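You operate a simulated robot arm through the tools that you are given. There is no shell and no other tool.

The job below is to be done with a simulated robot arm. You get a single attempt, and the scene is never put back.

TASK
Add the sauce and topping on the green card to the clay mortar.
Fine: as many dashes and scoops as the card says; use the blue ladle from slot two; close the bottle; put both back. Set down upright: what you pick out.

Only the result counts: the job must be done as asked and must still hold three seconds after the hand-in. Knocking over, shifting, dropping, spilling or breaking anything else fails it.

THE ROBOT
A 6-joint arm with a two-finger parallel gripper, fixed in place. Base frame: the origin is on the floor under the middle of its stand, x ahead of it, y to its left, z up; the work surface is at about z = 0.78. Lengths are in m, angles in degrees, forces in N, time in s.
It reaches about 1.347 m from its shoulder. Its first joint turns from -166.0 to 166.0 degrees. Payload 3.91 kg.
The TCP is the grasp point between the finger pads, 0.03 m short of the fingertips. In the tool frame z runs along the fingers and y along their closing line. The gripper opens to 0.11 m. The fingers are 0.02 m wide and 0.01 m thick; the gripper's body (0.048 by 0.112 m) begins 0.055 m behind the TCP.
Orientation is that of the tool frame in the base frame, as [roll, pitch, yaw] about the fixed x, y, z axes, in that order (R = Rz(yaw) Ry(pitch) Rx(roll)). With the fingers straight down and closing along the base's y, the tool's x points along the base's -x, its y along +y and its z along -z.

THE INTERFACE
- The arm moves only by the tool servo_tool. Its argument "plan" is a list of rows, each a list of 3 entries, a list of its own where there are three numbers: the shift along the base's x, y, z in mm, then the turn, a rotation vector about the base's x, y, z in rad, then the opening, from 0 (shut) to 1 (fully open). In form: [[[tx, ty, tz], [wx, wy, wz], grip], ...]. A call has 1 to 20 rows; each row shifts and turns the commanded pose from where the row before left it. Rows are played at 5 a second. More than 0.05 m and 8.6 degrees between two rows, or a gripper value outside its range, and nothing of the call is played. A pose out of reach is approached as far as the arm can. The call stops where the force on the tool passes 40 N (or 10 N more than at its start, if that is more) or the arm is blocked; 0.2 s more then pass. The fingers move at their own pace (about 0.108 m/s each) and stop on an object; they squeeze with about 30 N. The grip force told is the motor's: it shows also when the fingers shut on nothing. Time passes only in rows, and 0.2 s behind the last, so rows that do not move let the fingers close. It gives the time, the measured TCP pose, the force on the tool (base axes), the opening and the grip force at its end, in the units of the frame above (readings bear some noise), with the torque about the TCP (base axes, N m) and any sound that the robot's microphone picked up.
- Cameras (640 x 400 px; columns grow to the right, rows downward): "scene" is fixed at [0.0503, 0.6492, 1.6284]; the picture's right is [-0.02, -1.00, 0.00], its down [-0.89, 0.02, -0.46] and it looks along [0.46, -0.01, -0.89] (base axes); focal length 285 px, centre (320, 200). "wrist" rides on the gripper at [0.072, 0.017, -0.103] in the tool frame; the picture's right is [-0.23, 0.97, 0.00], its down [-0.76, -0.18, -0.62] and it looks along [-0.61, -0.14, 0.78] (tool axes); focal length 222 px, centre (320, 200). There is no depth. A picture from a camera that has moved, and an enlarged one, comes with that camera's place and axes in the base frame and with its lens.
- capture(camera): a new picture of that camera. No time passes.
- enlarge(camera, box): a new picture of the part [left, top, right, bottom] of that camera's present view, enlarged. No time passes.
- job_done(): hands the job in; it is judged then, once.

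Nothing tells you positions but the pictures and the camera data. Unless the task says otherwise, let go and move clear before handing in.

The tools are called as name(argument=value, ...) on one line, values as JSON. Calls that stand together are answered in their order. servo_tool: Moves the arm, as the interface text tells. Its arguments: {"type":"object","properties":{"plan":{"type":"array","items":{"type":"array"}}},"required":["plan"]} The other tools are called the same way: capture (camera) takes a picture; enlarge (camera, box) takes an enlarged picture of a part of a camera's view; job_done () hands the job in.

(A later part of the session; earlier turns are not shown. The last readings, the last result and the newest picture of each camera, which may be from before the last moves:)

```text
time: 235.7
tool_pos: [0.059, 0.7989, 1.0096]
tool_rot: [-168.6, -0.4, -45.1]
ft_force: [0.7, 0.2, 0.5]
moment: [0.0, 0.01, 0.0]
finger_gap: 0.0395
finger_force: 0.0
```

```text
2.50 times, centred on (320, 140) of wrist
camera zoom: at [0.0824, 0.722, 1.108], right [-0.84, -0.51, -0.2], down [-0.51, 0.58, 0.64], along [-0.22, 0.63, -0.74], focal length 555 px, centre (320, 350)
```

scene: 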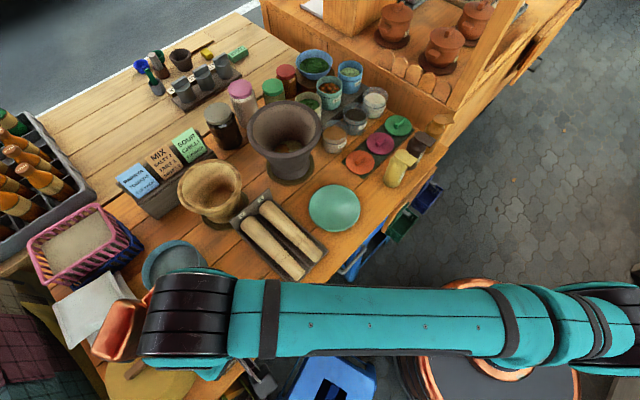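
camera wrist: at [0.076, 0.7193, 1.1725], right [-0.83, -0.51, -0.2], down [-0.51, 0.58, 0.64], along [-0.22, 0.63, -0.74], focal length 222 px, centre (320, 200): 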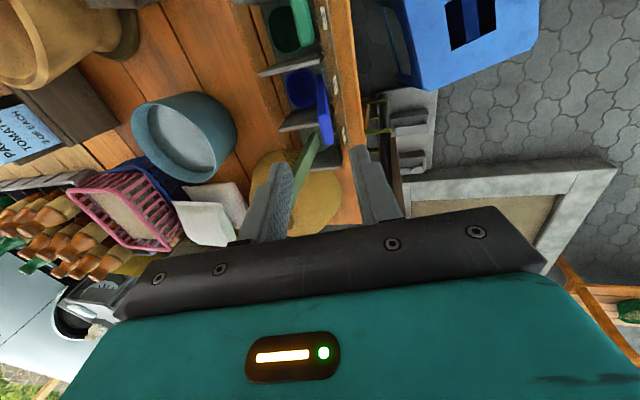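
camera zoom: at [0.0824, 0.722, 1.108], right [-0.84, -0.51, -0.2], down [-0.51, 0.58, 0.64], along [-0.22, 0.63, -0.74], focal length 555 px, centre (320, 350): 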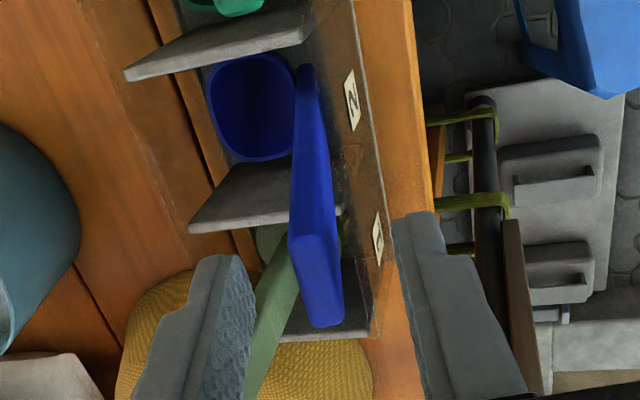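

servo_tool(plan=[[[3.1, 3.1, -21.6], [0, 0, 0], 0.36], [[3.1, 3.1, -21.4], [0, 0, 0], 0.36], [[0, 0, 0], [0, 0, 0], 0.36]])

enlarge(camera="wrist", box=[230, 60, 410, 220])

enlarge(camera="scene", box=[80, 240, 300, 400])

```text
time: 236.4
tool_pos: [0.0636, 0.8069, 0.966]
tool_rot: [-168.5, -0.3, -45.0]
ft_force: [-0.5, -1.1, 0.0]
moment: [0.02, 0.03, 0.01]
finger_gap: 0.0396
finger_force: 0.0
```

```text
2.50 times, centred on (320, 140) of wrist
camera zoom: at [0.0889, 0.7298, 1.0642], right [-0.84, -0.51, -0.2], down [-0.51, 0.58, 0.64], along [-0.22, 0.63, -0.74], focal length 555 px, centre (320, 350)
```

zoom: 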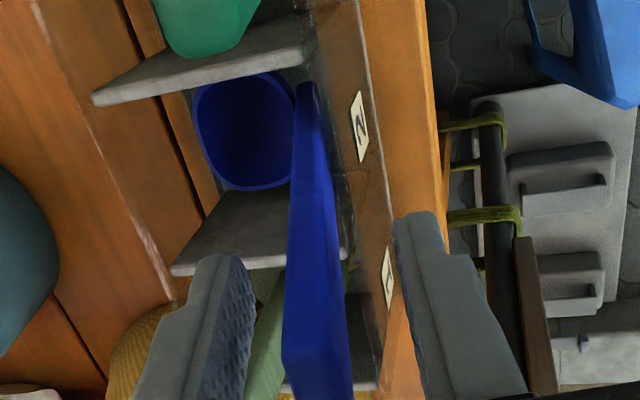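

```text
2.50 times, centred on (190, 320) of scene
camera zoom: at [0.0503, 0.6492, 1.6284], right [-0.02, -1.0, 0.0], down [-0.89, 0.02, -0.46], along [0.46, -0.01, -0.89], focal length 712 px, centre (645, -100)
```

zoom: 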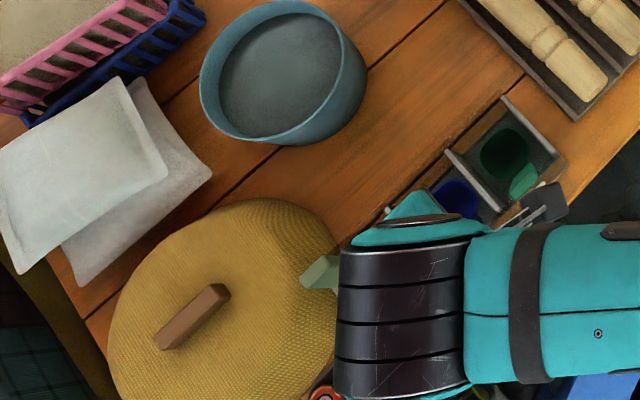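

The handle is centred between the fingers. I'm closing.

servo_tool(plan=[[[0, 0, 0], [0, 0, 0], 0.25], [[0, 0, 0], [0, 0, 0], 0.12], [[0, 0, 0], [0, 0, 0], 0.0], [[0, 0, 0], [0, 0, 0], 0.0], [[0, 0, 0], [0, 0, 0], 0.0]])

enlarge(camera="wrist", box=[230, 60, 410, 220])

```text
time: 237.7
tool_pos: [0.0655, 0.8077, 0.9665]
tool_rot: [-168.5, -0.3, -45.2]
ft_force: [7.9, 10.5, 8.0]
moment: [1.14, -0.86, 0.07]
finger_gap: 0.0098
finger_force: 30.0
```

```text
2.50 times, centred on (320, 140) of wrist
camera zoom: at [0.0896, 0.7299, 1.0647], right [-0.84, -0.51, -0.2], down [-0.51, 0.58, 0.64], along [-0.22, 0.64, -0.74], focal length 555 px, centre (320, 350)
```

zoom: 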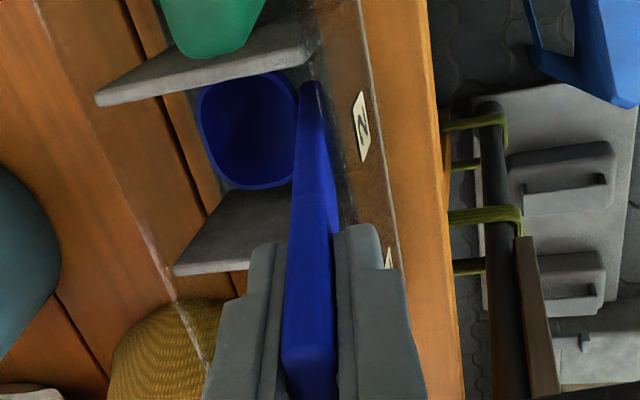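

Gripped (9.8 mm), though the rack pushes back ~13 N. I'll relax that by shifting slightly inward before lifting.

servo_tool(plan=[[[1.2, 1.2, 0], [0, 0, 0], 0.0], [[0, 0, 0], [0, 0, 0], 0.0]])

```text
time: 238.2
tool_pos: [0.0649, 0.8078, 0.9668]
tool_rot: [-168.5, -0.3, -45.1]
ft_force: [6.1, 2.4, 11.6]
moment: [0.55, -1.08, -0.1]
finger_gap: 0.0097
finger_force: 30.1
```

servo_tool(plan=[[[0, 0, 1.5], [0, 0, 0], 0.0], [[0, 0, 0], [0, 0, 0], 0.0]])

```text
time: 238.8
tool_pos: [0.0633, 0.8088, 0.9675]
tool_rot: [-168.6, -0.5, -45.1]
ft_force: [5.6, 2.6, 2.0]
moment: [0.39, -0.81, -0.08]
finger_gap: 0.0096
finger_force: 30.1
```

servo_tool(plan=[[[0, 0, 4], [0, 0, 0], 0.0], [[0, 0, 6], [0, 0, 0], 0.0], [[0, 0, 8], [0, 0, 0], 0.0], [[0, 0, 0], [0, 0, 0], 0.0]])

enlarge(camera="wrist", box=[230, 60, 410, 220])

```text
time: 239.8
tool_pos: [0.0637, 0.8083, 0.9843]
tool_rot: [-168.5, -0.4, -44.9]
ft_force: [-0.5, -0.2, -0.2]
moment: [-0.01, 0.0, 0.01]
finger_gap: 0.0095
finger_force: 30.1
```

```text
2.50 times, centred on (320, 140) of wrist
camera zoom: at [0.0897, 0.7306, 1.0827], right [-0.84, -0.51, -0.2], down [-0.51, 0.58, 0.64], along [-0.22, 0.63, -0.74], focal length 555 px, centre (320, 350)
```

zoom: 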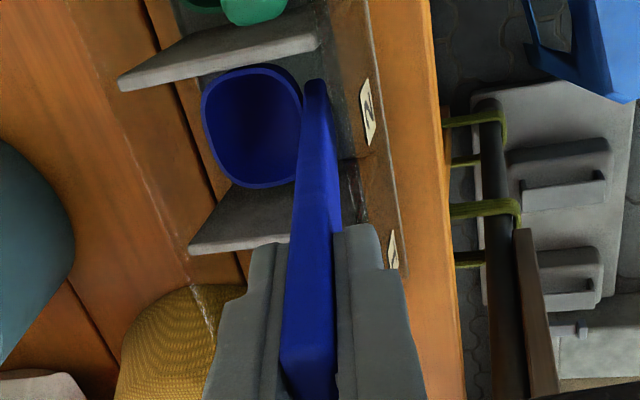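

The ladle is free and light. I'm lifting it clear of the rack.

servo_tool(plan=[[[0, 0, 10], [0, 0, 0], 0.0], [[0, 0, 20], [0, 0, 0], 0.0], [[0, 0, 30], [0, 0, 0], 0.0], [[0, 0, 35], [0, 0, 0], 0.0], [[0, 0, 40], [0, 0, 0], 0.0], [[0, 0, 40], [0, 0, 0], 0.0], [[0, 0, 30], [0, 0, 0], 0.0], [[0, 0, 10], [0, 0, 0], 0.0], [[0, 0, 0], [0, 0, 0], 0.0]])

capture(camera="wrist")

capture(camera="scene")

```text
time: 241.8
tool_pos: [0.0648, 0.8088, 1.201]
tool_rot: [-168.4, -0.4, -45.1]
ft_force: [-0.7, 0.9, 0.0]
moment: [-0.06, 0.0, 0.05]
finger_gap: 0.0095
finger_force: 29.8
```

```text
taken
camera wrist: at [0.0896, 0.7311, 1.2989], right [-0.84, -0.51, -0.2], down [-0.51, 0.58, 0.64], along [-0.22, 0.63, -0.74], focal length 222 px, centre (320, 200)
```

wrist: 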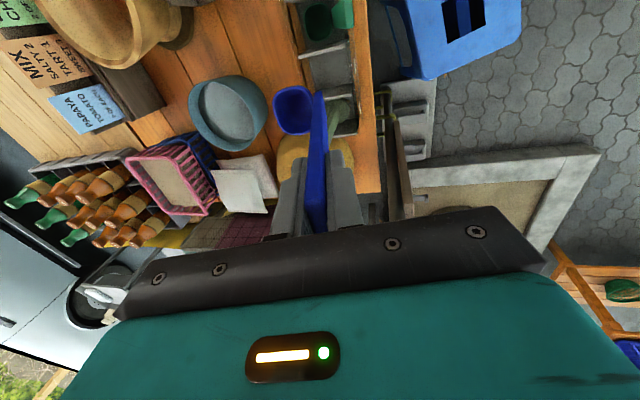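

```text
taken
```

scene: 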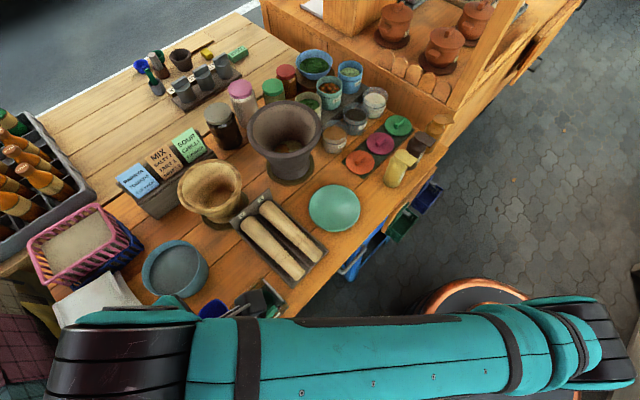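

enlarge(camera="wrist", box=[250, 60, 370, 170])

enlarge(camera="scene", box=[180, 280, 280, 340])

```text
3.64 times, centred on (310, 115) of wrist
camera zoom: at [0.0896, 0.7311, 1.2989], right [-0.84, -0.51, -0.2], down [-0.51, 0.58, 0.64], along [-0.22, 0.63, -0.74], focal length 808 px, centre (356, 509)
```

zoom: 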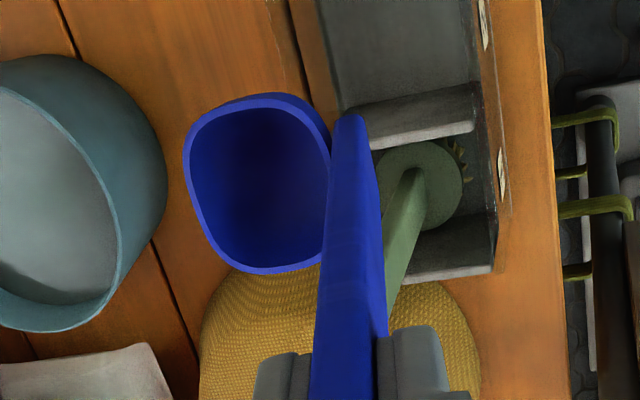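

```text
6.40 times, centred on (230, 310) of scene
camera zoom: at [0.0503, 0.6492, 1.6284], right [-0.02, -1.0, 0.0], down [-0.89, 0.02, -0.46], along [0.46, -0.01, -0.89], focal length 1823 px, centre (896, -504)
```

zoom: 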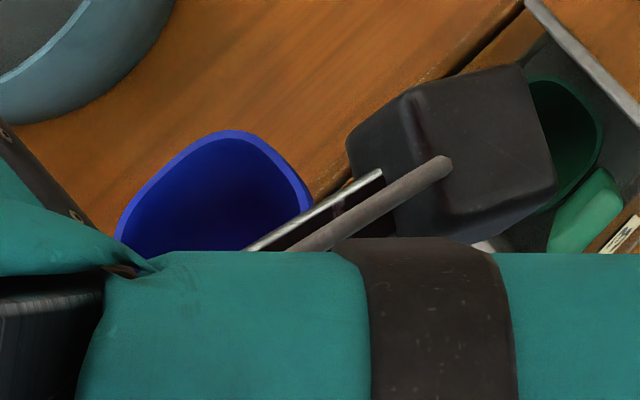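

Calibrated: the cup's rim centre is ~61 mm inward and 146 mm below the grasp point. I'm carrying the ladle to above the CHILLI tub (rim centre (0.800, 0.504, 0.86)) while yawing to heading 100°.

servo_tool(plan=[[[20, -17, 0], [0, 0, -0.038], 0.0], [[29.4, -26.1, 0], [0, 0, -0.038], 0.0], [[29.4, -26.1, 0], [0, 0, -0.038], 0.0], [[29.4, -26.1, 0], [0, 0, -0.038], 0.0], [[29.4, -26.1, 0], [0, 0, -0.038], 0.0], [[29.4, -26.1, 0], [0, 0, -0.038], 0.0], [[29.4, -26.1, 0], [0, 0, -0.038], 0.0], [[32, -26, 0], [0, 0, -0.038], 0.0], [[35, -20, 0], [0, 0, -0.038], 0.0], [[37.5, -18, 0], [0, 0, -0.038], 0.0], [[37.5, -16, 0], [0, 0, -0.038], 0.0], [[37.5, -16, 0], [0, 0, -0.038], 0.0], [[37.5, -16, 0], [0, 0, -0.038], 0.0], [[37.5, -14, 0], [0, 0, -0.038], 0.0], [[37.5, -10, 0], [0, 0, -0.038], 0.0], [[37.5, -6, 0], [0, 0, -0.041], 0.0], [[37, 0, 0], [0, 0, 0], 0.0], [[37, 3, 0], [0, 0, 0], 0.0], [[37, 5, 0], [0, 0, 0], 0.0], [[30, 5, 0], [0, 0, 0], 0.0]])

capture(camera="wrist")

capture(camera="scene")

```text
time: 246.1
tool_pos: [0.7326, 0.5042, 1.201]
tool_rot: [-168.6, -0.3, -80.1]
ft_force: [-0.3, -0.3, 0.6]
moment: [0.05, -0.03, 0.0]
finger_gap: 0.0097
finger_force: 30.1
```

```text
taken
camera wrist: at [0.7081, 0.4278, 1.2989], right [-0.98, 0.06, -0.2], down [-0.08, 0.76, 0.64], along [0.19, 0.64, -0.74], focal length 222 px, centre (320, 200)
```

wrist: 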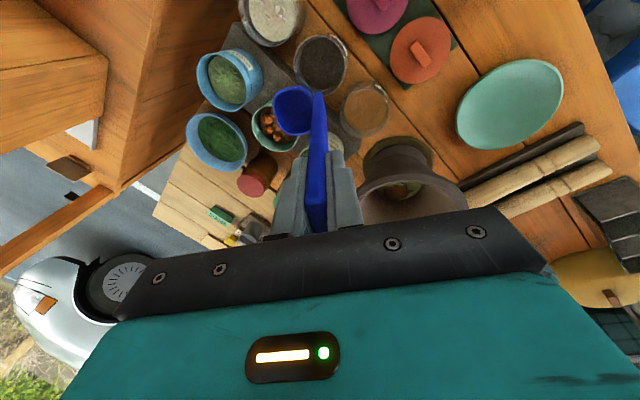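

```text
taken
```

scene: 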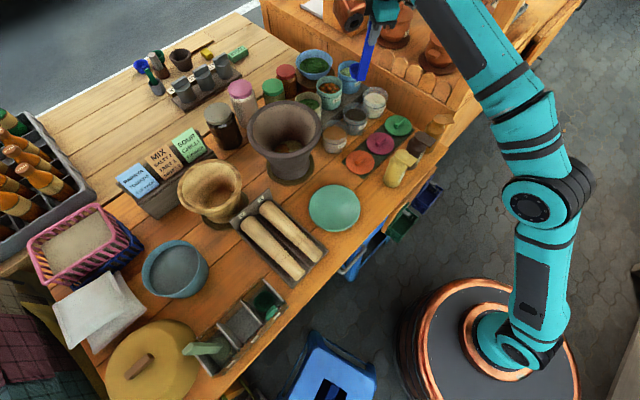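

I'm over the tub area. I'll zoom in to pinpoint the tub's centre and the chilli level relative to the cup.

enlarge(camera="wrist", box=[260, 10, 380, 140])

enlarge(camera="scene", box=[310, 20, 420, 150])

```text
3.08 times, centred on (320, 75) of wrist
camera zoom: at [0.7081, 0.4278, 1.2989], right [-0.98, 0.06, -0.2], down [-0.08, 0.76, 0.64], along [0.19, 0.64, -0.74], focal length 684 px, centre (320, 585)
```

zoom: 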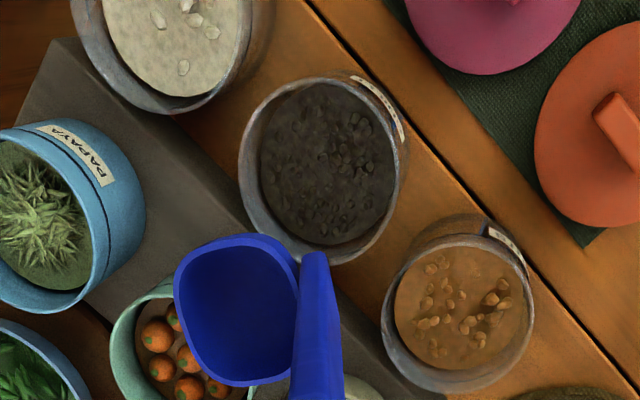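

```text
3.08 times, centred on (365, 85) of scene
camera zoom: at [0.0503, 0.6492, 1.6284], right [-0.02, -1.0, 0.0], down [-0.89, 0.02, -0.46], along [0.46, -0.01, -0.89], focal length 876 px, centre (182, 554)
```

zoom: 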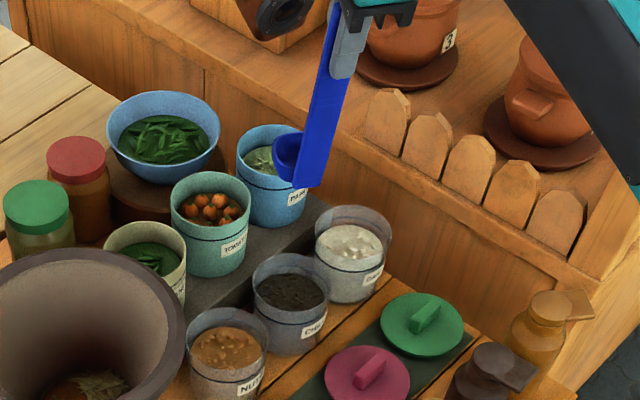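

The chilli surface is at about z=0.843, tub rim 0.866, centre (0.796, 0.498). I'll line the cup up over it and descend to just above the surface.

servo_tool(plan=[[[6, -7.3, 0], [0, 0, 0], 0.0], [[6, -7.3, 0], [0, 0, 0], 0.0], [[0, 0, -25], [0, 0, 0], 0.0], [[0, 0, -30], [0, 0, 0], 0.0], [[0, 0, -30], [0, 0, 0], 0.0], [[0, 0, -30], [0, 0, 0], 0.0], [[0, 0, -20], [0, 0, 0], 0.0], [[0, 0, 0], [0, 0, 0], 0.0]])

enlarge(camera="wrist", box=[240, 40, 400, 180])

enlarge(camera="scene", box=[310, 40, 420, 150])

```text
time: 247.8
tool_pos: [0.7441, 0.4899, 1.0658]
tool_rot: [-168.4, -0.3, -80.1]
ft_force: [0.1, 0.8, -1.0]
moment: [0.01, -0.01, -0.02]
finger_gap: 0.0097
finger_force: 30.0
```

```text
2.86 times, centred on (320, 110) of wrist
camera zoom: at [0.7202, 0.4131, 1.1634], right [-0.98, 0.06, -0.2], down [-0.08, 0.76, 0.64], along [0.19, 0.64, -0.74], focal length 635 px, centre (320, 457)
```

zoom: 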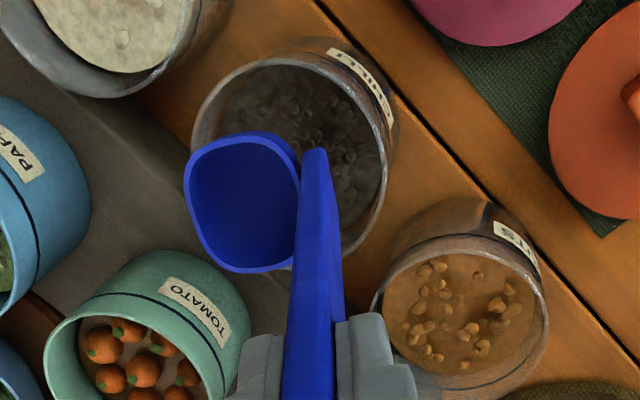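

```text
3.64 times, centred on (365, 95) of scene
camera zoom: at [0.0503, 0.6492, 1.6284], right [-0.02, -1.0, 0.0], down [-0.89, 0.02, -0.46], along [0.46, -0.01, -0.89], focal length 1036 px, centre (156, 582)
```

zoom: 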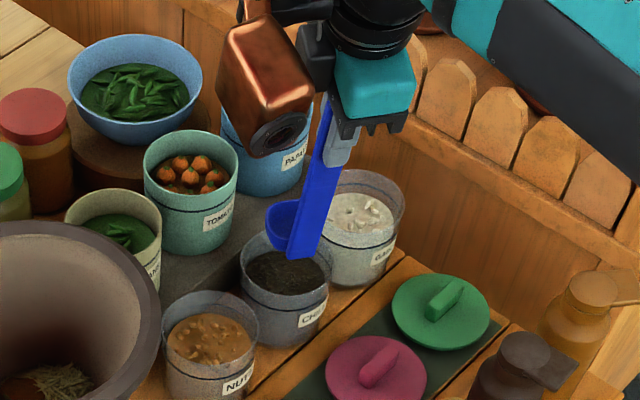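

The cup is aligned over the chilli. I'm lowering it into the tub in small steps with force monitoring.

servo_tool(plan=[[[0, 0, -15], [0, 0, 0], 0.0], [[0, 0, -15], [0, 0, 0], 0.0], [[0, 0, -8], [0, 0, 0], 0.0], [[0, 0, -8], [0, 0, 0], 0.0], [[0, 0, 0], [0, 0, 0], 0.0]])

enlarge(camera="wrist", box=[240, 40, 400, 180])

enlarge(camera="scene", box=[310, 60, 420, 150])

```text
time: 249.1
tool_pos: [0.7434, 0.4904, 1.0194]
tool_rot: [-168.5, -0.4, -80.1]
ft_force: [0.3, -0.8, 0.6]
moment: [0.02, 0.04, 0.01]
finger_gap: 0.0096
finger_force: 30.2
```

```text
2.86 times, centred on (320, 110) of wrist
camera zoom: at [0.7204, 0.4127, 1.1174], right [-0.98, 0.06, -0.2], down [-0.08, 0.76, 0.64], along [0.19, 0.64, -0.74], focal length 635 px, centre (320, 457)
```

zoom: 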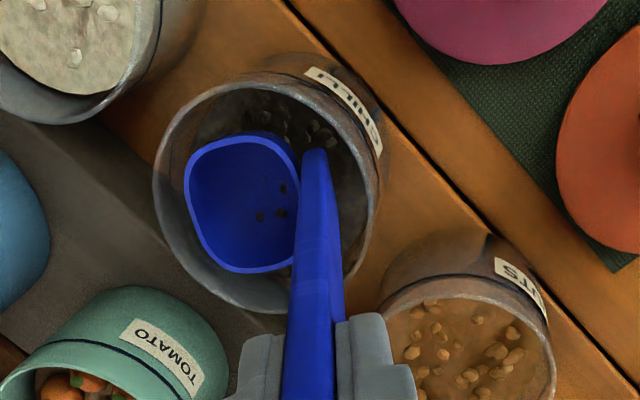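

```text
4.44 times, centred on (365, 105) of scene
camera zoom: at [0.0503, 0.6492, 1.6284], right [-0.02, -1.0, 0.0], down [-0.89, 0.02, -0.46], along [0.46, -0.01, -0.89], focal length 1266 px, centre (120, 622)
```

zoom: 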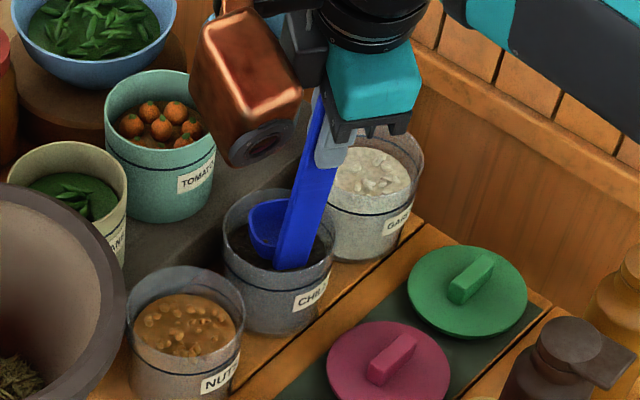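

The chilli offers no resistance (a few flakes already show in the cup). I'll lower further to submerge the cup's rim.

servo_tool(plan=[[[0, 0, -8], [0, 0, 0], 0.0], [[0, 0, -8], [0, 0, 0], 0.0], [[0, 0, -8], [0, 0, 0], 0.0], [[0, 0, -8], [0, 0, 0], 0.0], [[0, 0, 0], [0, 0, 0], 0.0]])

enlarge(camera="wrist", box=[240, 40, 400, 180])

```text
time: 250.2
tool_pos: [0.7443, 0.4923, 0.9877]
tool_rot: [-168.4, -0.3, -80.1]
ft_force: [-0.4, -0.7, -0.5]
moment: [0.02, 0.0, 0.0]
finger_gap: 0.0094
finger_force: 30.3
```

```text
2.86 times, centred on (320, 110) of wrist
camera zoom: at [0.7207, 0.414, 1.0856], right [-0.98, 0.06, -0.2], down [-0.08, 0.76, 0.64], along [0.19, 0.64, -0.74], focal length 635 px, centre (320, 457)
```

zoom: 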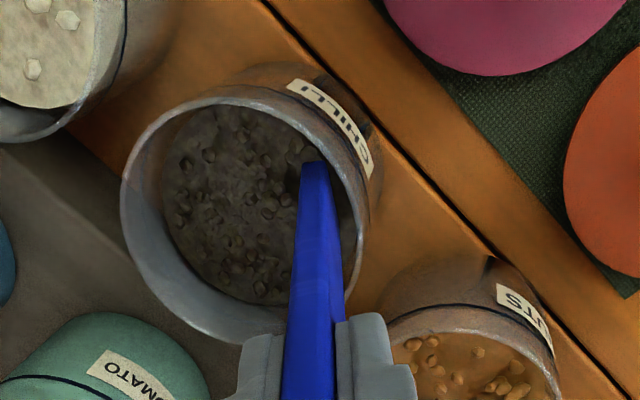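

The cup is fully under the surface. I'm lifting straight up to see what it carries.

servo_tool(plan=[[[0, 0, -3], [0, 0, 0], 0.0], [[0, 0, 0], [0, 0, 0], 0.0], [[0, 0, 6], [0, 0, 0], 0.0], [[0, 0, 8], [0, 0, 0], 0.0], [[0, 0, 10], [0, 0, 0], 0.0], [[0, 0, 12], [0, 0, 0], 0.0], [[0, 0, 12], [0, 0, 0], 0.0], [[0, 0, 12], [0, 0, 0], 0.0], [[0, 0, 12], [0, 0, 0], 0.0], [[0, 0, 0], [0, 0, 0], 0.0]])

enlarge(camera="wrist", box=[240, 40, 400, 180])

enlarge(camera="scene", box=[310, 60, 420, 150])

```text
time: 252.4
tool_pos: [0.7438, 0.4917, 1.0566]
tool_rot: [-168.4, -0.4, -80.1]
ft_force: [-0.3, 0.8, -0.7]
moment: [-0.01, 0.0, -0.02]
finger_gap: 0.0097
finger_force: 30.0
```

```text
2.86 times, centred on (320, 110) of wrist
camera zoom: at [0.72, 0.4133, 1.155], right [-0.98, 0.06, -0.2], down [-0.08, 0.76, 0.64], along [0.19, 0.64, -0.74], focal length 635 px, centre (320, 457)
```

zoom: 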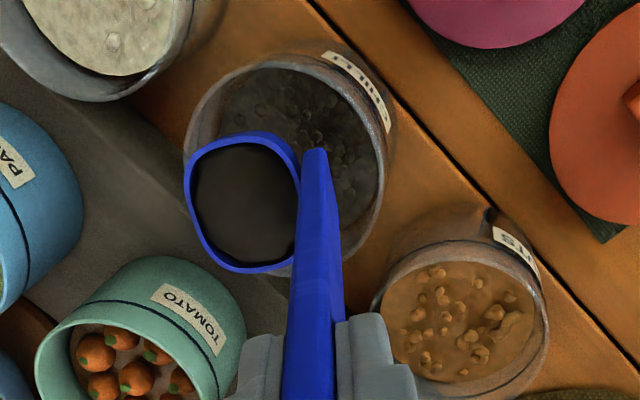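

```text
4.44 times, centred on (365, 105) of scene
camera zoom: at [0.0503, 0.6492, 1.6284], right [-0.02, -1.0, 0.0], down [-0.89, 0.02, -0.46], along [0.46, -0.01, -0.89], focal length 1266 px, centre (120, 622)
```

zoom: 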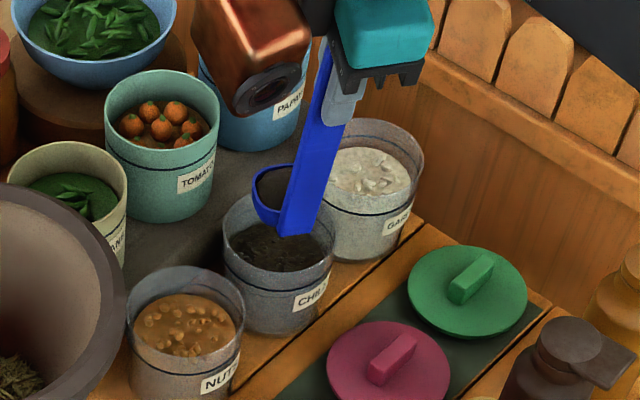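

The cup came up full of chilli: one scoop. I'm lifting it level and carrying it beside the mortar.

servo_tool(plan=[[[0, 0, 10], [0, 0, 0], 0.0], [[0, 0, 16], [0, 0, 0], 0.0], [[0, 0, 20], [0, 0, 0], 0.0], [[0, 0, 22], [0, 0, 0], 0.0], [[0, 0, 22], [0, 0, 0], 0.0], [[0, 0, 22], [0, 0, 0], 0.0], [[0, 0, 20], [0, 0, 0], 0.0], [[0, 0, 12], [0, 0, 0], 0.0], [[-8, 4, 0], [0, 0, 0], 0.0], [[-15, 7, 0], [0, 0, 0], 0.0], [[-17, 8, 0], [0, 0, 0], 0.0], [[-17, 8, 0], [0, 0, 0], 0.0], [[-17, 8, 0], [0, 0, 0], 0.0], [[-17, 8, 0], [0, 0, 0], 0.0], [[-17, 8, 0], [0, 0, 0], 0.0], [[-17, 8, 0], [0, 0, 0], 0.0], [[-17, 8, 0], [0, 0, 0], 0.0], [[-17, 8, 0], [0, 0, 0], 0.0], [[-14, 5, 0], [0, 0, 0], 0.0], [[0, 0, 0], [0, 0, 0], 0.0]])

capture(camera="wrist")

enlarge(camera="scene", box=[220, 20, 420, 200])

```text
time: 256.6
tool_pos: [0.5729, 0.5711, 1.2015]
tool_rot: [-168.5, -0.4, -80.0]
ft_force: [0.1, 0.6, -1.2]
moment: [-0.01, 0.0, -0.02]
finger_gap: 0.0094
finger_force: 30.2
```

```text
taken
camera wrist: at [0.5481, 0.4932, 1.2987], right [-0.98, 0.06, -0.2], down [-0.08, 0.76, 0.64], along [0.19, 0.64, -0.74], focal length 222 px, centre (320, 200)
```

wrist: 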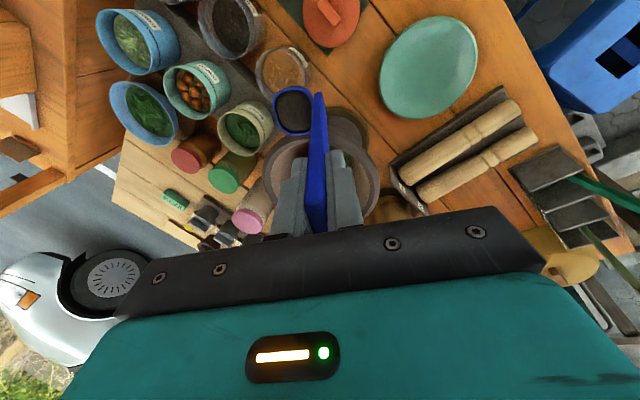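

```text
2.22 times, centred on (320, 110) of scene
camera zoom: at [0.0503, 0.6492, 1.6284], right [-0.02, -1.0, 0.0], down [-0.89, 0.02, -0.46], along [0.46, -0.01, -0.89], focal length 633 px, centre (320, 400)
```

zoom: 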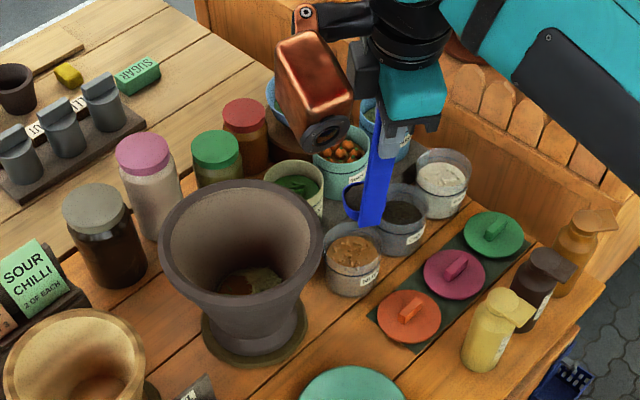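

Beside the mortar with a level, full cup. I'm starting the tip toward the mortar, first ~45°.

servo_tool(plan=[[[0, 0, 0], [0.0295, 0.0052, 0], 0.0], [[0, 0, 0], [0.0591, 0.0104, 0], 0.0], [[0, 0, 0], [0.0591, 0.0104, 0], 0.0], [[0, 0, 0], [0.0591, 0.0104, 0], 0.0], [[0, 0, 0], [0.0591, 0.0104, 0], 0.0], [[0, 0, 0], [0.0591, 0.0104, 0], 0.0], [[0, 0, 0], [0.0591, 0.0104, 0], 0.0], [[0, 0, 0], [0.0591, 0.0104, 0], 0.0], [[0, 0, 0], [0.0591, 0.0104, 0], 0.0], [[0, 0, 0], [0.0591, 0.0104, 0], 0.0]])

capture(camera="wrist")

enlarge(camera="scene", box=[220, 20, 420, 200])

```text
time: 258.9
tool_pos: [0.5712, 0.5705, 1.2008]
tool_rot: [-168.6, 32.4, -80.2]
ft_force: [1.1, -0.6, -1.2]
moment: [-0.03, 0.02, 0.01]
finger_gap: 0.0094
finger_force: 29.8
```

```text
taken
camera wrist: at [0.5547, 0.4522, 1.2438], right [-0.99, 0.13, -0.04], down [0.0, 0.3, 0.95], along [0.13, 0.94, -0.3], focal length 222 px, centre (320, 200)
```

wrist: 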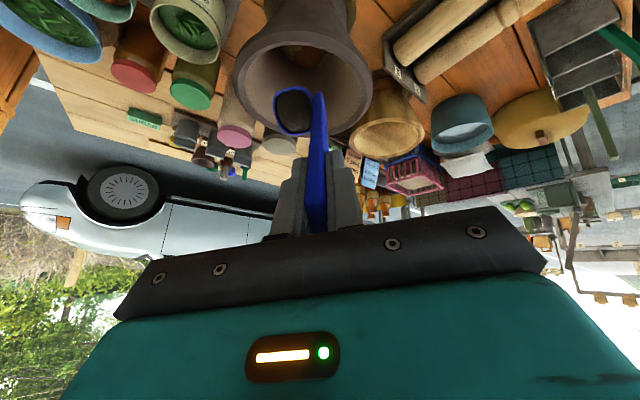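

```text
2.22 times, centred on (320, 110) of scene
camera zoom: at [0.0503, 0.6492, 1.6284], right [-0.02, -1.0, 0.0], down [-0.89, 0.02, -0.46], along [0.46, -0.01, -0.89], focal length 633 px, centre (320, 400)
```

zoom: 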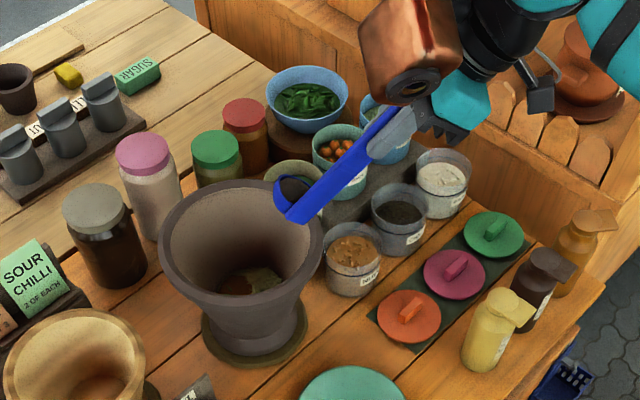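

Tilted 33°, nothing lost, cup now inside the mortar's outline. I'll continue with a small shift toward the centre.

servo_tool(plan=[[[0, 3, 0], [0.0591, 0.0104, 0], 0.0], [[0, 3, 0], [0.0591, 0.0104, 0], 0.0], [[0, 3, 0], [0.0591, 0.0104, 0], 0.0], [[0, 3, -6], [0.0591, 0.0104, 0], 0.0], [[0, 0, -8], [0.0591, 0.0104, 0], 0.0], [[0, 0, -8], [0.0591, 0.0104, 0], 0.0], [[0, 0, -8], [0.0591, 0.0104, 0], 0.0]])

capture(camera="wrist")

enlarge(camera="scene", box=[220, 20, 420, 200])

```text
time: 260.4
tool_pos: [0.5718, 0.5824, 1.1708]
tool_rot: [-168.9, 56.5, -80.2]
ft_force: [-0.4, 0.7, -0.8]
moment: [-0.08, -0.01, 0.01]
finger_gap: 0.0093
finger_force: 30.0
```

```text
taken
camera wrist: at [0.5562, 0.4562, 1.1641], right [-0.99, 0.12, 0.09], down [0.07, -0.11, 0.99], along [0.13, 0.99, 0.1], focal length 222 px, centre (320, 200)
```

wrist: 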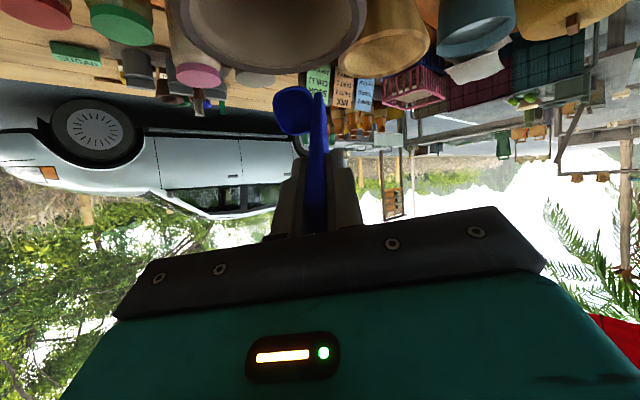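

```text
2.22 times, centred on (320, 110) of scene
camera zoom: at [0.0503, 0.6492, 1.6284], right [-0.02, -1.0, 0.0], down [-0.89, 0.02, -0.46], along [0.46, -0.01, -0.89], focal length 633 px, centre (320, 400)
```

zoom: 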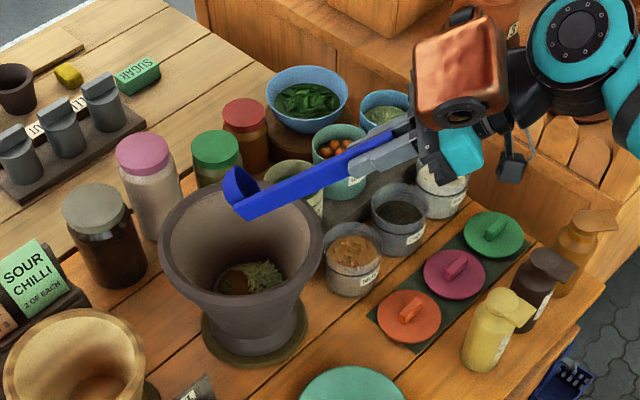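

The cup looks empty now, so I'm zooming in to confirm the chilli fell into the mortar.

enlarge(camera="scene", box=[260, 90, 330, 170])

enlarge(camera="wrist", box=[260, 70, 350, 150])

enlarge(camera="scene", box=[305, 80, 400, 170])

```text
5.00 times, centred on (295, 130) of scene
camera zoom: at [0.0503, 0.6492, 1.6284], right [-0.02, -1.0, 0.0], down [-0.89, 0.02, -0.46], along [0.46, -0.01, -0.89], focal length 1424 px, centre (445, 550)
```

zoom: 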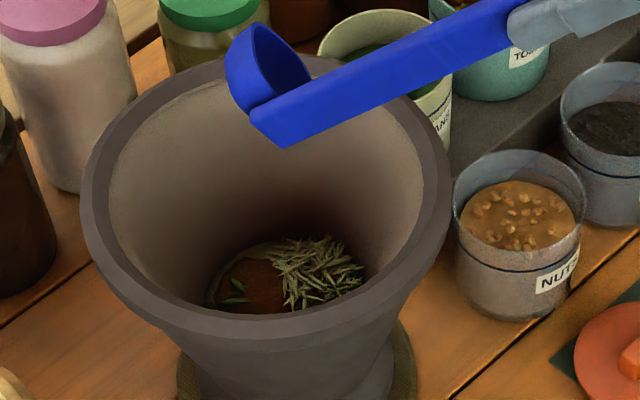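

```text
5.00 times, centred on (305, 110) of wrist
camera zoom: at [0.5562, 0.4562, 1.1641], right [-0.99, 0.12, 0.09], down [0.07, -0.11, 0.99], along [0.13, 0.99, 0.1], focal length 1111 px, centre (395, 650)
```

zoom: 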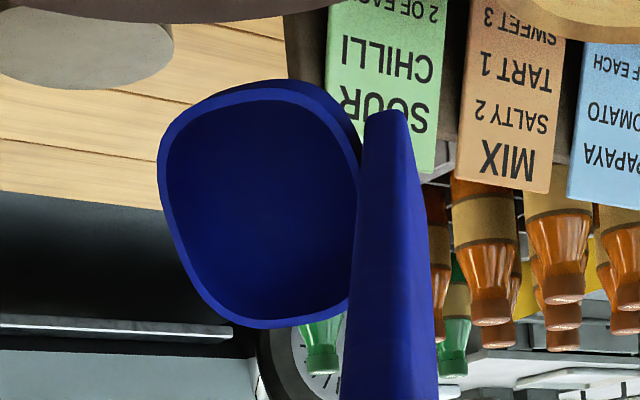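

```text
4.44 times, centred on (352, 125) of scene
camera zoom: at [0.0503, 0.6492, 1.6284], right [-0.02, -1.0, 0.0], down [-0.89, 0.02, -0.46], along [0.46, -0.01, -0.89], focal length 1266 px, centre (176, 533)
```

zoom: 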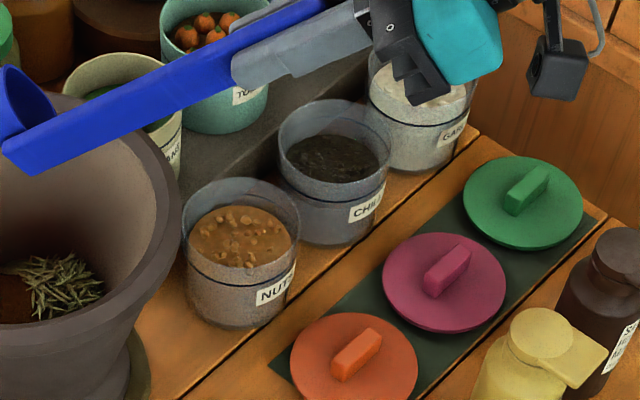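

enlarge(camera="scene", box=[265, 120, 320, 165])

enlarge(camera="scene", box=[225, 95, 345, 195])

```text
8.89 times, centred on (292, 142) of scene
camera zoom: at [0.0503, 0.6492, 1.6284], right [-0.02, -1.0, 0.0], down [-0.89, 0.02, -0.46], along [0.46, -0.01, -0.89], focal length 2532 px, centre (564, 711)
```

zoom: 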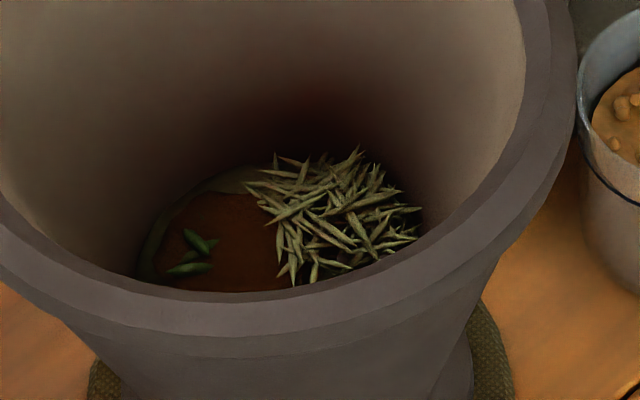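

```text
4.00 times, centred on (285, 145) of scene
camera zoom: at [0.0503, 0.6492, 1.6284], right [-0.02, -1.0, 0.0], down [-0.89, 0.02, -0.46], along [0.46, -0.01, -0.89], focal length 1140 px, centre (460, 420)
```

zoom: 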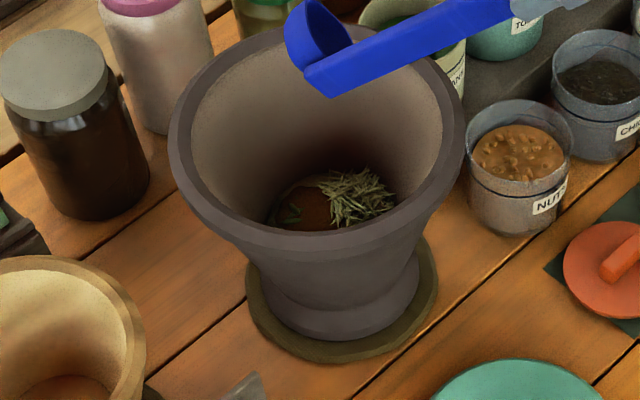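

The mortar's contents rose and the cup is empty, with nothing spilled outside. I'm reversing the tip to level the ladle again.

servo_tool(plan=[[[0, 0, 8], [-0.0591, -0.0104, 0], 0.0], [[0, 0, 8], [-0.0591, -0.0104, 0], 0.0], [[0, 0, 8], [-0.0591, -0.0104, 0], 0.0], [[0, -3, 6], [-0.0591, -0.0104, 0], 0.0], [[0, -3, 0], [-0.0591, -0.0104, 0], 0.0], [[0, -3, 0], [-0.0591, -0.0104, 0], 0.0], [[0, -3, 0], [-0.0591, -0.0104, 0], 0.0], [[0, 0, 0], [-0.0591, -0.0104, 0], 0.0], [[0, 0, 0], [-0.0591, -0.0104, 0], 0.0], [[0, 0, 0], [-0.0591, -0.0104, 0], 0.0], [[0, 0, 0], [-0.0591, -0.0104, 0], 0.0], [[0, 0, 0], [-0.0591, -0.0104, 0], 0.0], [[0, 0, 0], [-0.0591, -0.0104, 0], 0.0], [[0, 0, 0], [-0.0591, -0.0104, 0], 0.0], [[0, 0, 0], [-0.0591, -0.0104, 0], 0.0], [[0, 0, 0], [-0.0591, -0.0104, 0], 0.0], [[0, 0, 0], [-0.0295, -0.0052, 0], 0.0], [[0, 0, 0], [0, 0, 0], 0.0]])

servo_tool(plan=[[[10, -5, 0], [0, 0, 0], 0.0], [[17, -8, 0], [0, 0, 0], 0.0], [[20, -9.2, 0], [0, 0, 0], 0.0], [[20, -9.2, 0], [0, 0, 0], 0.0], [[20, -9.2, 0], [0, 0, 0], 0.0], [[20, -9.2, 0], [0, 0, 0], 0.0], [[20, -9.2, 0], [0, 0, 0], 0.0], [[20, -9.2, 0], [0, 0, 0], 0.0], [[17, -7.5, 0], [0, 0, 0], 0.0], [[8, -4, 0], [0, 0, 0], 0.0], [[0, 0, -20], [0, 0, 0], 0.0], [[0, 0, -30], [0, 0, 0], 0.0], [[0, 0, -30], [0, 0, 0], 0.0], [[0, 0, -30], [0, 0, 0], 0.0], [[0, 0, -25], [0, 0, 0], 0.0], [[0, 0, 0], [0, 0, 0], 0.0]])

enlarge(camera="wrist", box=[240, 40, 400, 180])

enlarge(camera="scene", box=[225, 60, 420, 195])

```text
time: 264.2
tool_pos: [0.5703, 0.571, 1.2005]
tool_rot: [-168.5, -0.4, -80.1]
ft_force: [-1.3, -0.2, 0.0]
moment: [-0.03, 0.05, 0.02]
finger_gap: 0.0095
finger_force: 29.6
```

```text
time: 267.6
tool_pos: [0.7428, 0.4916, 1.0657]
tool_rot: [-168.5, -0.3, -80.1]
ft_force: [0.3, -0.8, -0.1]
moment: [-0.02, 0.03, 0.03]
finger_gap: 0.0096
finger_force: 30.6
```

```text
2.86 times, centred on (320, 110) of wrist
camera zoom: at [0.7187, 0.414, 1.1637], right [-0.98, 0.06, -0.2], down [-0.08, 0.76, 0.64], along [0.19, 0.64, -0.74], focal length 635 px, centre (320, 457)
```

zoom: 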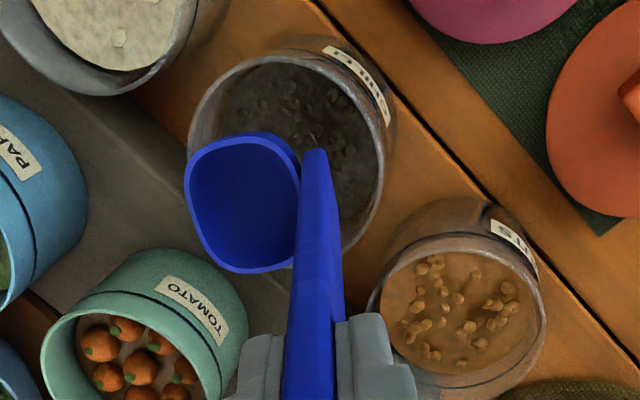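

```text
2.96 times, centred on (322, 128) of scene
camera zoom: at [0.0503, 0.6492, 1.6284], right [-0.02, -1.0, 0.0], down [-0.89, 0.02, -0.46], along [0.46, -0.01, -0.89], focal length 844 px, centre (313, 415)
```

zoom: 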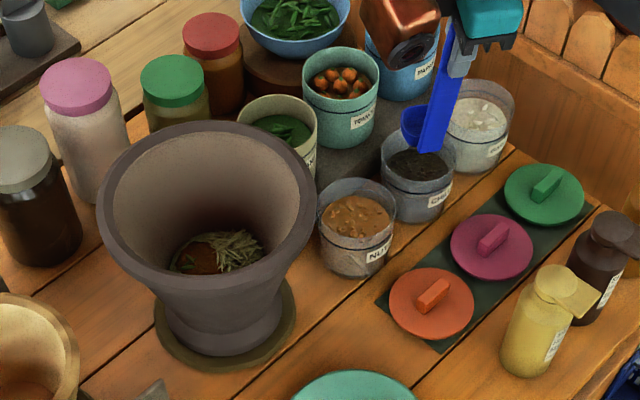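

Second scoop: I'm lowering to the same depth and lifting.

servo_tool(plan=[[[0.8, -1, -15], [0, 0, 0], 0.0], [[0, 0, -15], [0, 0, 0], 0.0], [[0, 0, -10], [0, 0, 0], 0.0], [[0, 0, -10], [0, 0, 0], 0.0], [[0, 0, -8], [0, 0, 0], 0.0], [[0, 0, -8], [0, 0, 0], 0.0], [[0, 0, -8], [0, 0, 0], 0.0], [[0, 0, -7], [0, 0, 0], 0.0], [[0, 0, 0], [0, 0, 0], 0.0]])

enlarge(camera="wrist", box=[240, 40, 400, 180])

```text
time: 269.6
tool_pos: [0.7441, 0.49, 0.9846]
tool_rot: [-168.5, -0.5, -80.0]
ft_force: [-1.2, 0.7, -0.6]
moment: [0.0, 0.02, -0.03]
finger_gap: 0.0095
finger_force: 29.8
```

```text
2.86 times, centred on (320, 110) of wrist
camera zoom: at [0.7202, 0.4124, 1.0827], right [-0.98, 0.06, -0.2], down [-0.08, 0.76, 0.64], along [0.19, 0.64, -0.74], focal length 635 px, centre (320, 457)
```

zoom: 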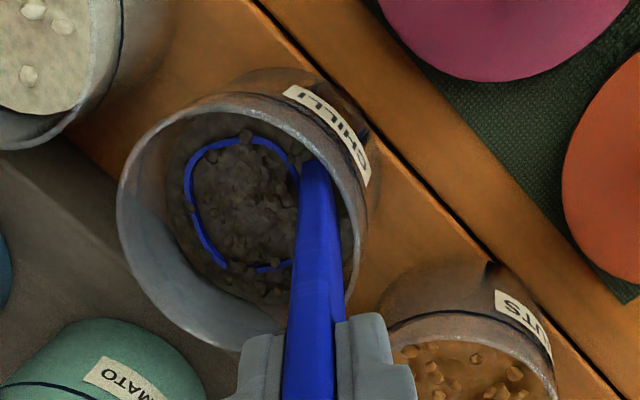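

The chilli level has dropped a little and the cup's rim just shows. I'll lower 6 mm more to fill it fully, then lift.

servo_tool(plan=[[[0, 0, -3], [0, 0, 0], 0.0], [[0, 0, -3], [0, 0, 0], 0.0], [[0, 0, 0], [0, 0, 0], 0.0]])

enlarge(camera="wrist", box=[240, 40, 400, 180])

servo_tool(plan=[[[0, 0, 6], [0, 0, 0], 0.0], [[0, 0, 8], [0, 0, 0], 0.0], [[0, 0, 10], [0, 0, 0], 0.0], [[0, 0, 12], [0, 0, 0], 0.0], [[0, 0, 14], [0, 0, 0], 0.0], [[0, 0, 16], [0, 0, 0], 0.0], [[0, 0, 16], [0, 0, 0], 0.0], [[0, 0, 0], [0, 0, 0], 0.0]])

enlarge(camera="wrist", box=[240, 40, 400, 180])

```text
time: 270.4
tool_pos: [0.7431, 0.4908, 0.979]
tool_rot: [-168.5, -0.3, -80.2]
ft_force: [-0.6, 0.7, -1.6]
moment: [-0.03, 0.02, 0.02]
finger_gap: 0.0093
finger_force: 30.2
```

```text
2.86 times, centred on (320, 110) of wrist
camera zoom: at [0.7197, 0.4129, 1.0766], right [-0.98, 0.06, -0.2], down [-0.08, 0.76, 0.64], along [0.19, 0.64, -0.74], focal length 635 px, centre (320, 457)
```

zoom: 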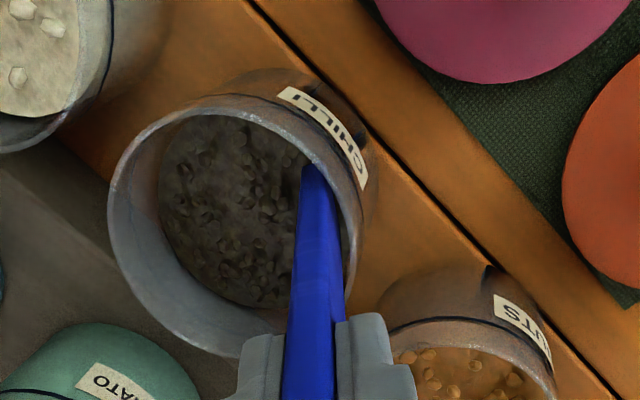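

```text
time: 272.2
tool_pos: [0.7443, 0.4899, 1.0605]
tool_rot: [-168.6, -0.3, -80.0]
ft_force: [1.1, -0.3, -0.2]
moment: [0.0, 0.02, -0.01]
finger_gap: 0.0094
finger_force: 29.7
```

```text
2.86 times, centred on (320, 110) of wrist
camera zoom: at [0.7202, 0.4123, 1.1589], right [-0.98, 0.06, -0.2], down [-0.08, 0.76, 0.64], along [0.19, 0.64, -0.74], focal length 635 px, centre (320, 457)
```

zoom: 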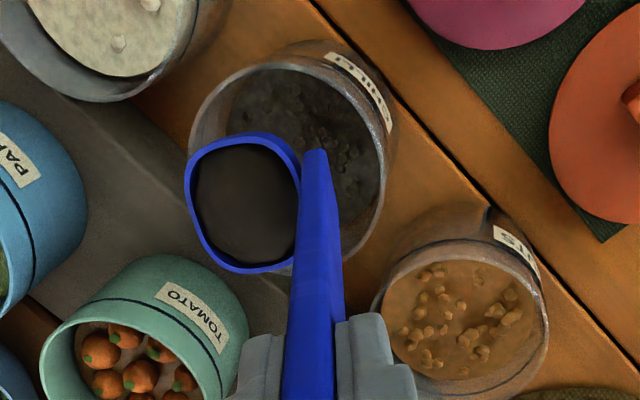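

The second scoop is full. I'm carrying it to the mortar and tipping it the same way.

servo_tool(plan=[[[0, 0, 10], [0, 0, 0], 0.0], [[0, 0, 16], [0, 0, 0], 0.0], [[0, 0, 20], [0, 0, 0], 0.0], [[0, 0, 22], [0, 0, 0], 0.0], [[0, 0, 22], [0, 0, 0], 0.0], [[0, 0, 22], [0, 0, 0], 0.0], [[0, 0, 18], [0, 0, 0], 0.0], [[0, 0, 10], [0, 0, 0], 0.0], [[-8, 4, 0], [0, 0, 0], 0.0], [[-15, 7, 0], [0, 0, 0], 0.0], [[-17, 8, 0], [0, 0, 0], 0.0], [[-17, 8, 0], [0, 0, 0], 0.0], [[-17, 8, 0], [0, 0, 0], 0.0], [[-17, 8, 0], [0, 0, 0], 0.0], [[-17, 8, 0], [0, 0, 0], 0.0], [[-17, 8, 0], [0, 0, 0], 0.0], [[-17, 8, 0], [0, 0, 0], 0.0], [[-17, 8, 0], [0, 0, 0], 0.0], [[-14, 7, 0], [0, 0, 0], 0.0], [[0, 0, 0], [0, 0, 0], 0.0]])

servo_tool(plan=[[[0, 0, 0], [0.0295, 0.0052, 0], 0.0], [[0, 0, 0], [0.0591, 0.0104, 0], 0.0], [[0, 0, 0], [0.0591, 0.0104, 0], 0.0], [[0, 0, 0], [0.0591, 0.0104, 0], 0.0], [[0, 0, 0], [0.0591, 0.0104, 0], 0.0], [[0, 0, 0], [0.0591, 0.0104, 0], 0.0], [[0, 0, 0], [0.0591, 0.0104, 0], 0.0], [[0, 0, 0], [0.0591, 0.0104, 0], 0.0], [[0, 0, 0], [0.0591, 0.0104, 0], 0.0], [[0, 0, 0], [0.0591, 0.0104, 0], 0.0], [[0, 3, 0], [0.0591, 0.0104, 0], 0.0], [[0, 3, 0], [0.0591, 0.0104, 0], 0.0], [[0, 3, 0], [0.0591, 0.0104, 0], 0.0], [[0, 3, -6], [0.0591, 0.0104, 0], 0.0], [[0, 0, -8], [0.0591, 0.0104, 0], 0.0], [[0, 0, -8], [0.0591, 0.0104, 0], 0.0], [[0, 0, -8], [0.0591, 0.0104, 0], 0.0], [[0, 0, -5], [0.0591, 0.0104, 0], 0.0], [[0, 0, -5], [0.0591, 0.0104, 0], 0.0]])

enlarge(camera="scene", box=[225, 70, 385, 195])

enlarge(camera="wrist", box=[260, 70, 350, 150])

enlarge(camera="scene", box=[265, 120, 320, 165])

```text
time: 276.4
tool_pos: [0.5696, 0.5723, 1.2003]
tool_rot: [-168.5, -0.4, -80.0]
ft_force: [-0.4, -0.8, -0.4]
moment: [0.03, 0.02, 0.0]
finger_gap: 0.0092
finger_force: 30.4
```

```text
time: 280.4
tool_pos: [0.5703, 0.5828, 1.1602]
tool_rot: [-168.9, 63.4, -80.4]
ft_force: [-0.6, 0.6, -0.3]
moment: [-0.04, 0.01, -0.03]
finger_gap: 0.0093
finger_force: 29.7
```

```text
3.20 times, centred on (305, 132) of scene
camera zoom: at [0.0503, 0.6492, 1.6284], right [-0.02, -1.0, 0.0], down [-0.89, 0.02, -0.46], along [0.46, -0.01, -0.89], focal length 912 px, centre (368, 416)
```

zoom: 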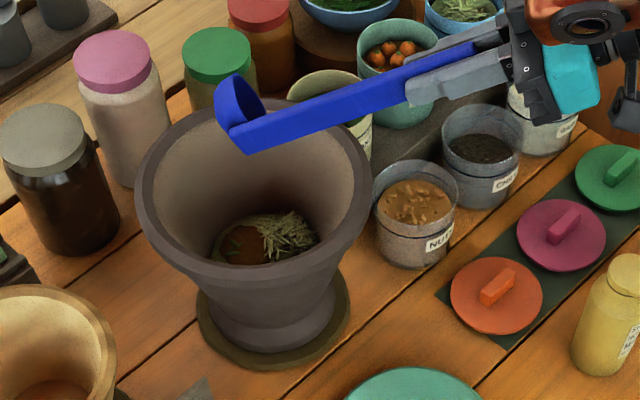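

```text
5.00 times, centred on (305, 110) of wrist
camera zoom: at [0.5553, 0.4587, 1.1395], right [-0.99, 0.11, 0.12], down [0.09, -0.22, 0.97], along [0.13, 0.97, 0.21], focal length 1111 px, centre (395, 650)
```

zoom: 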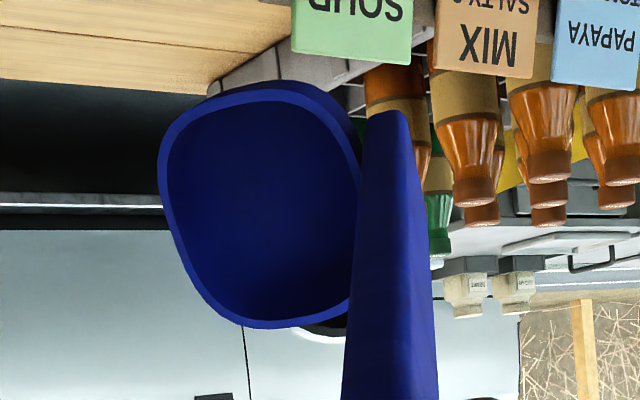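

```text
8.89 times, centred on (292, 142) of scene
camera zoom: at [0.0503, 0.6492, 1.6284], right [-0.02, -1.0, 0.0], down [-0.89, 0.02, -0.46], along [0.46, -0.01, -0.89], focal length 2532 px, centre (564, 711)
```

zoom: 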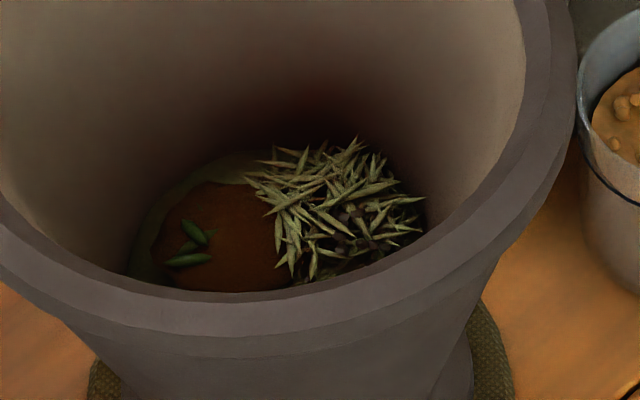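

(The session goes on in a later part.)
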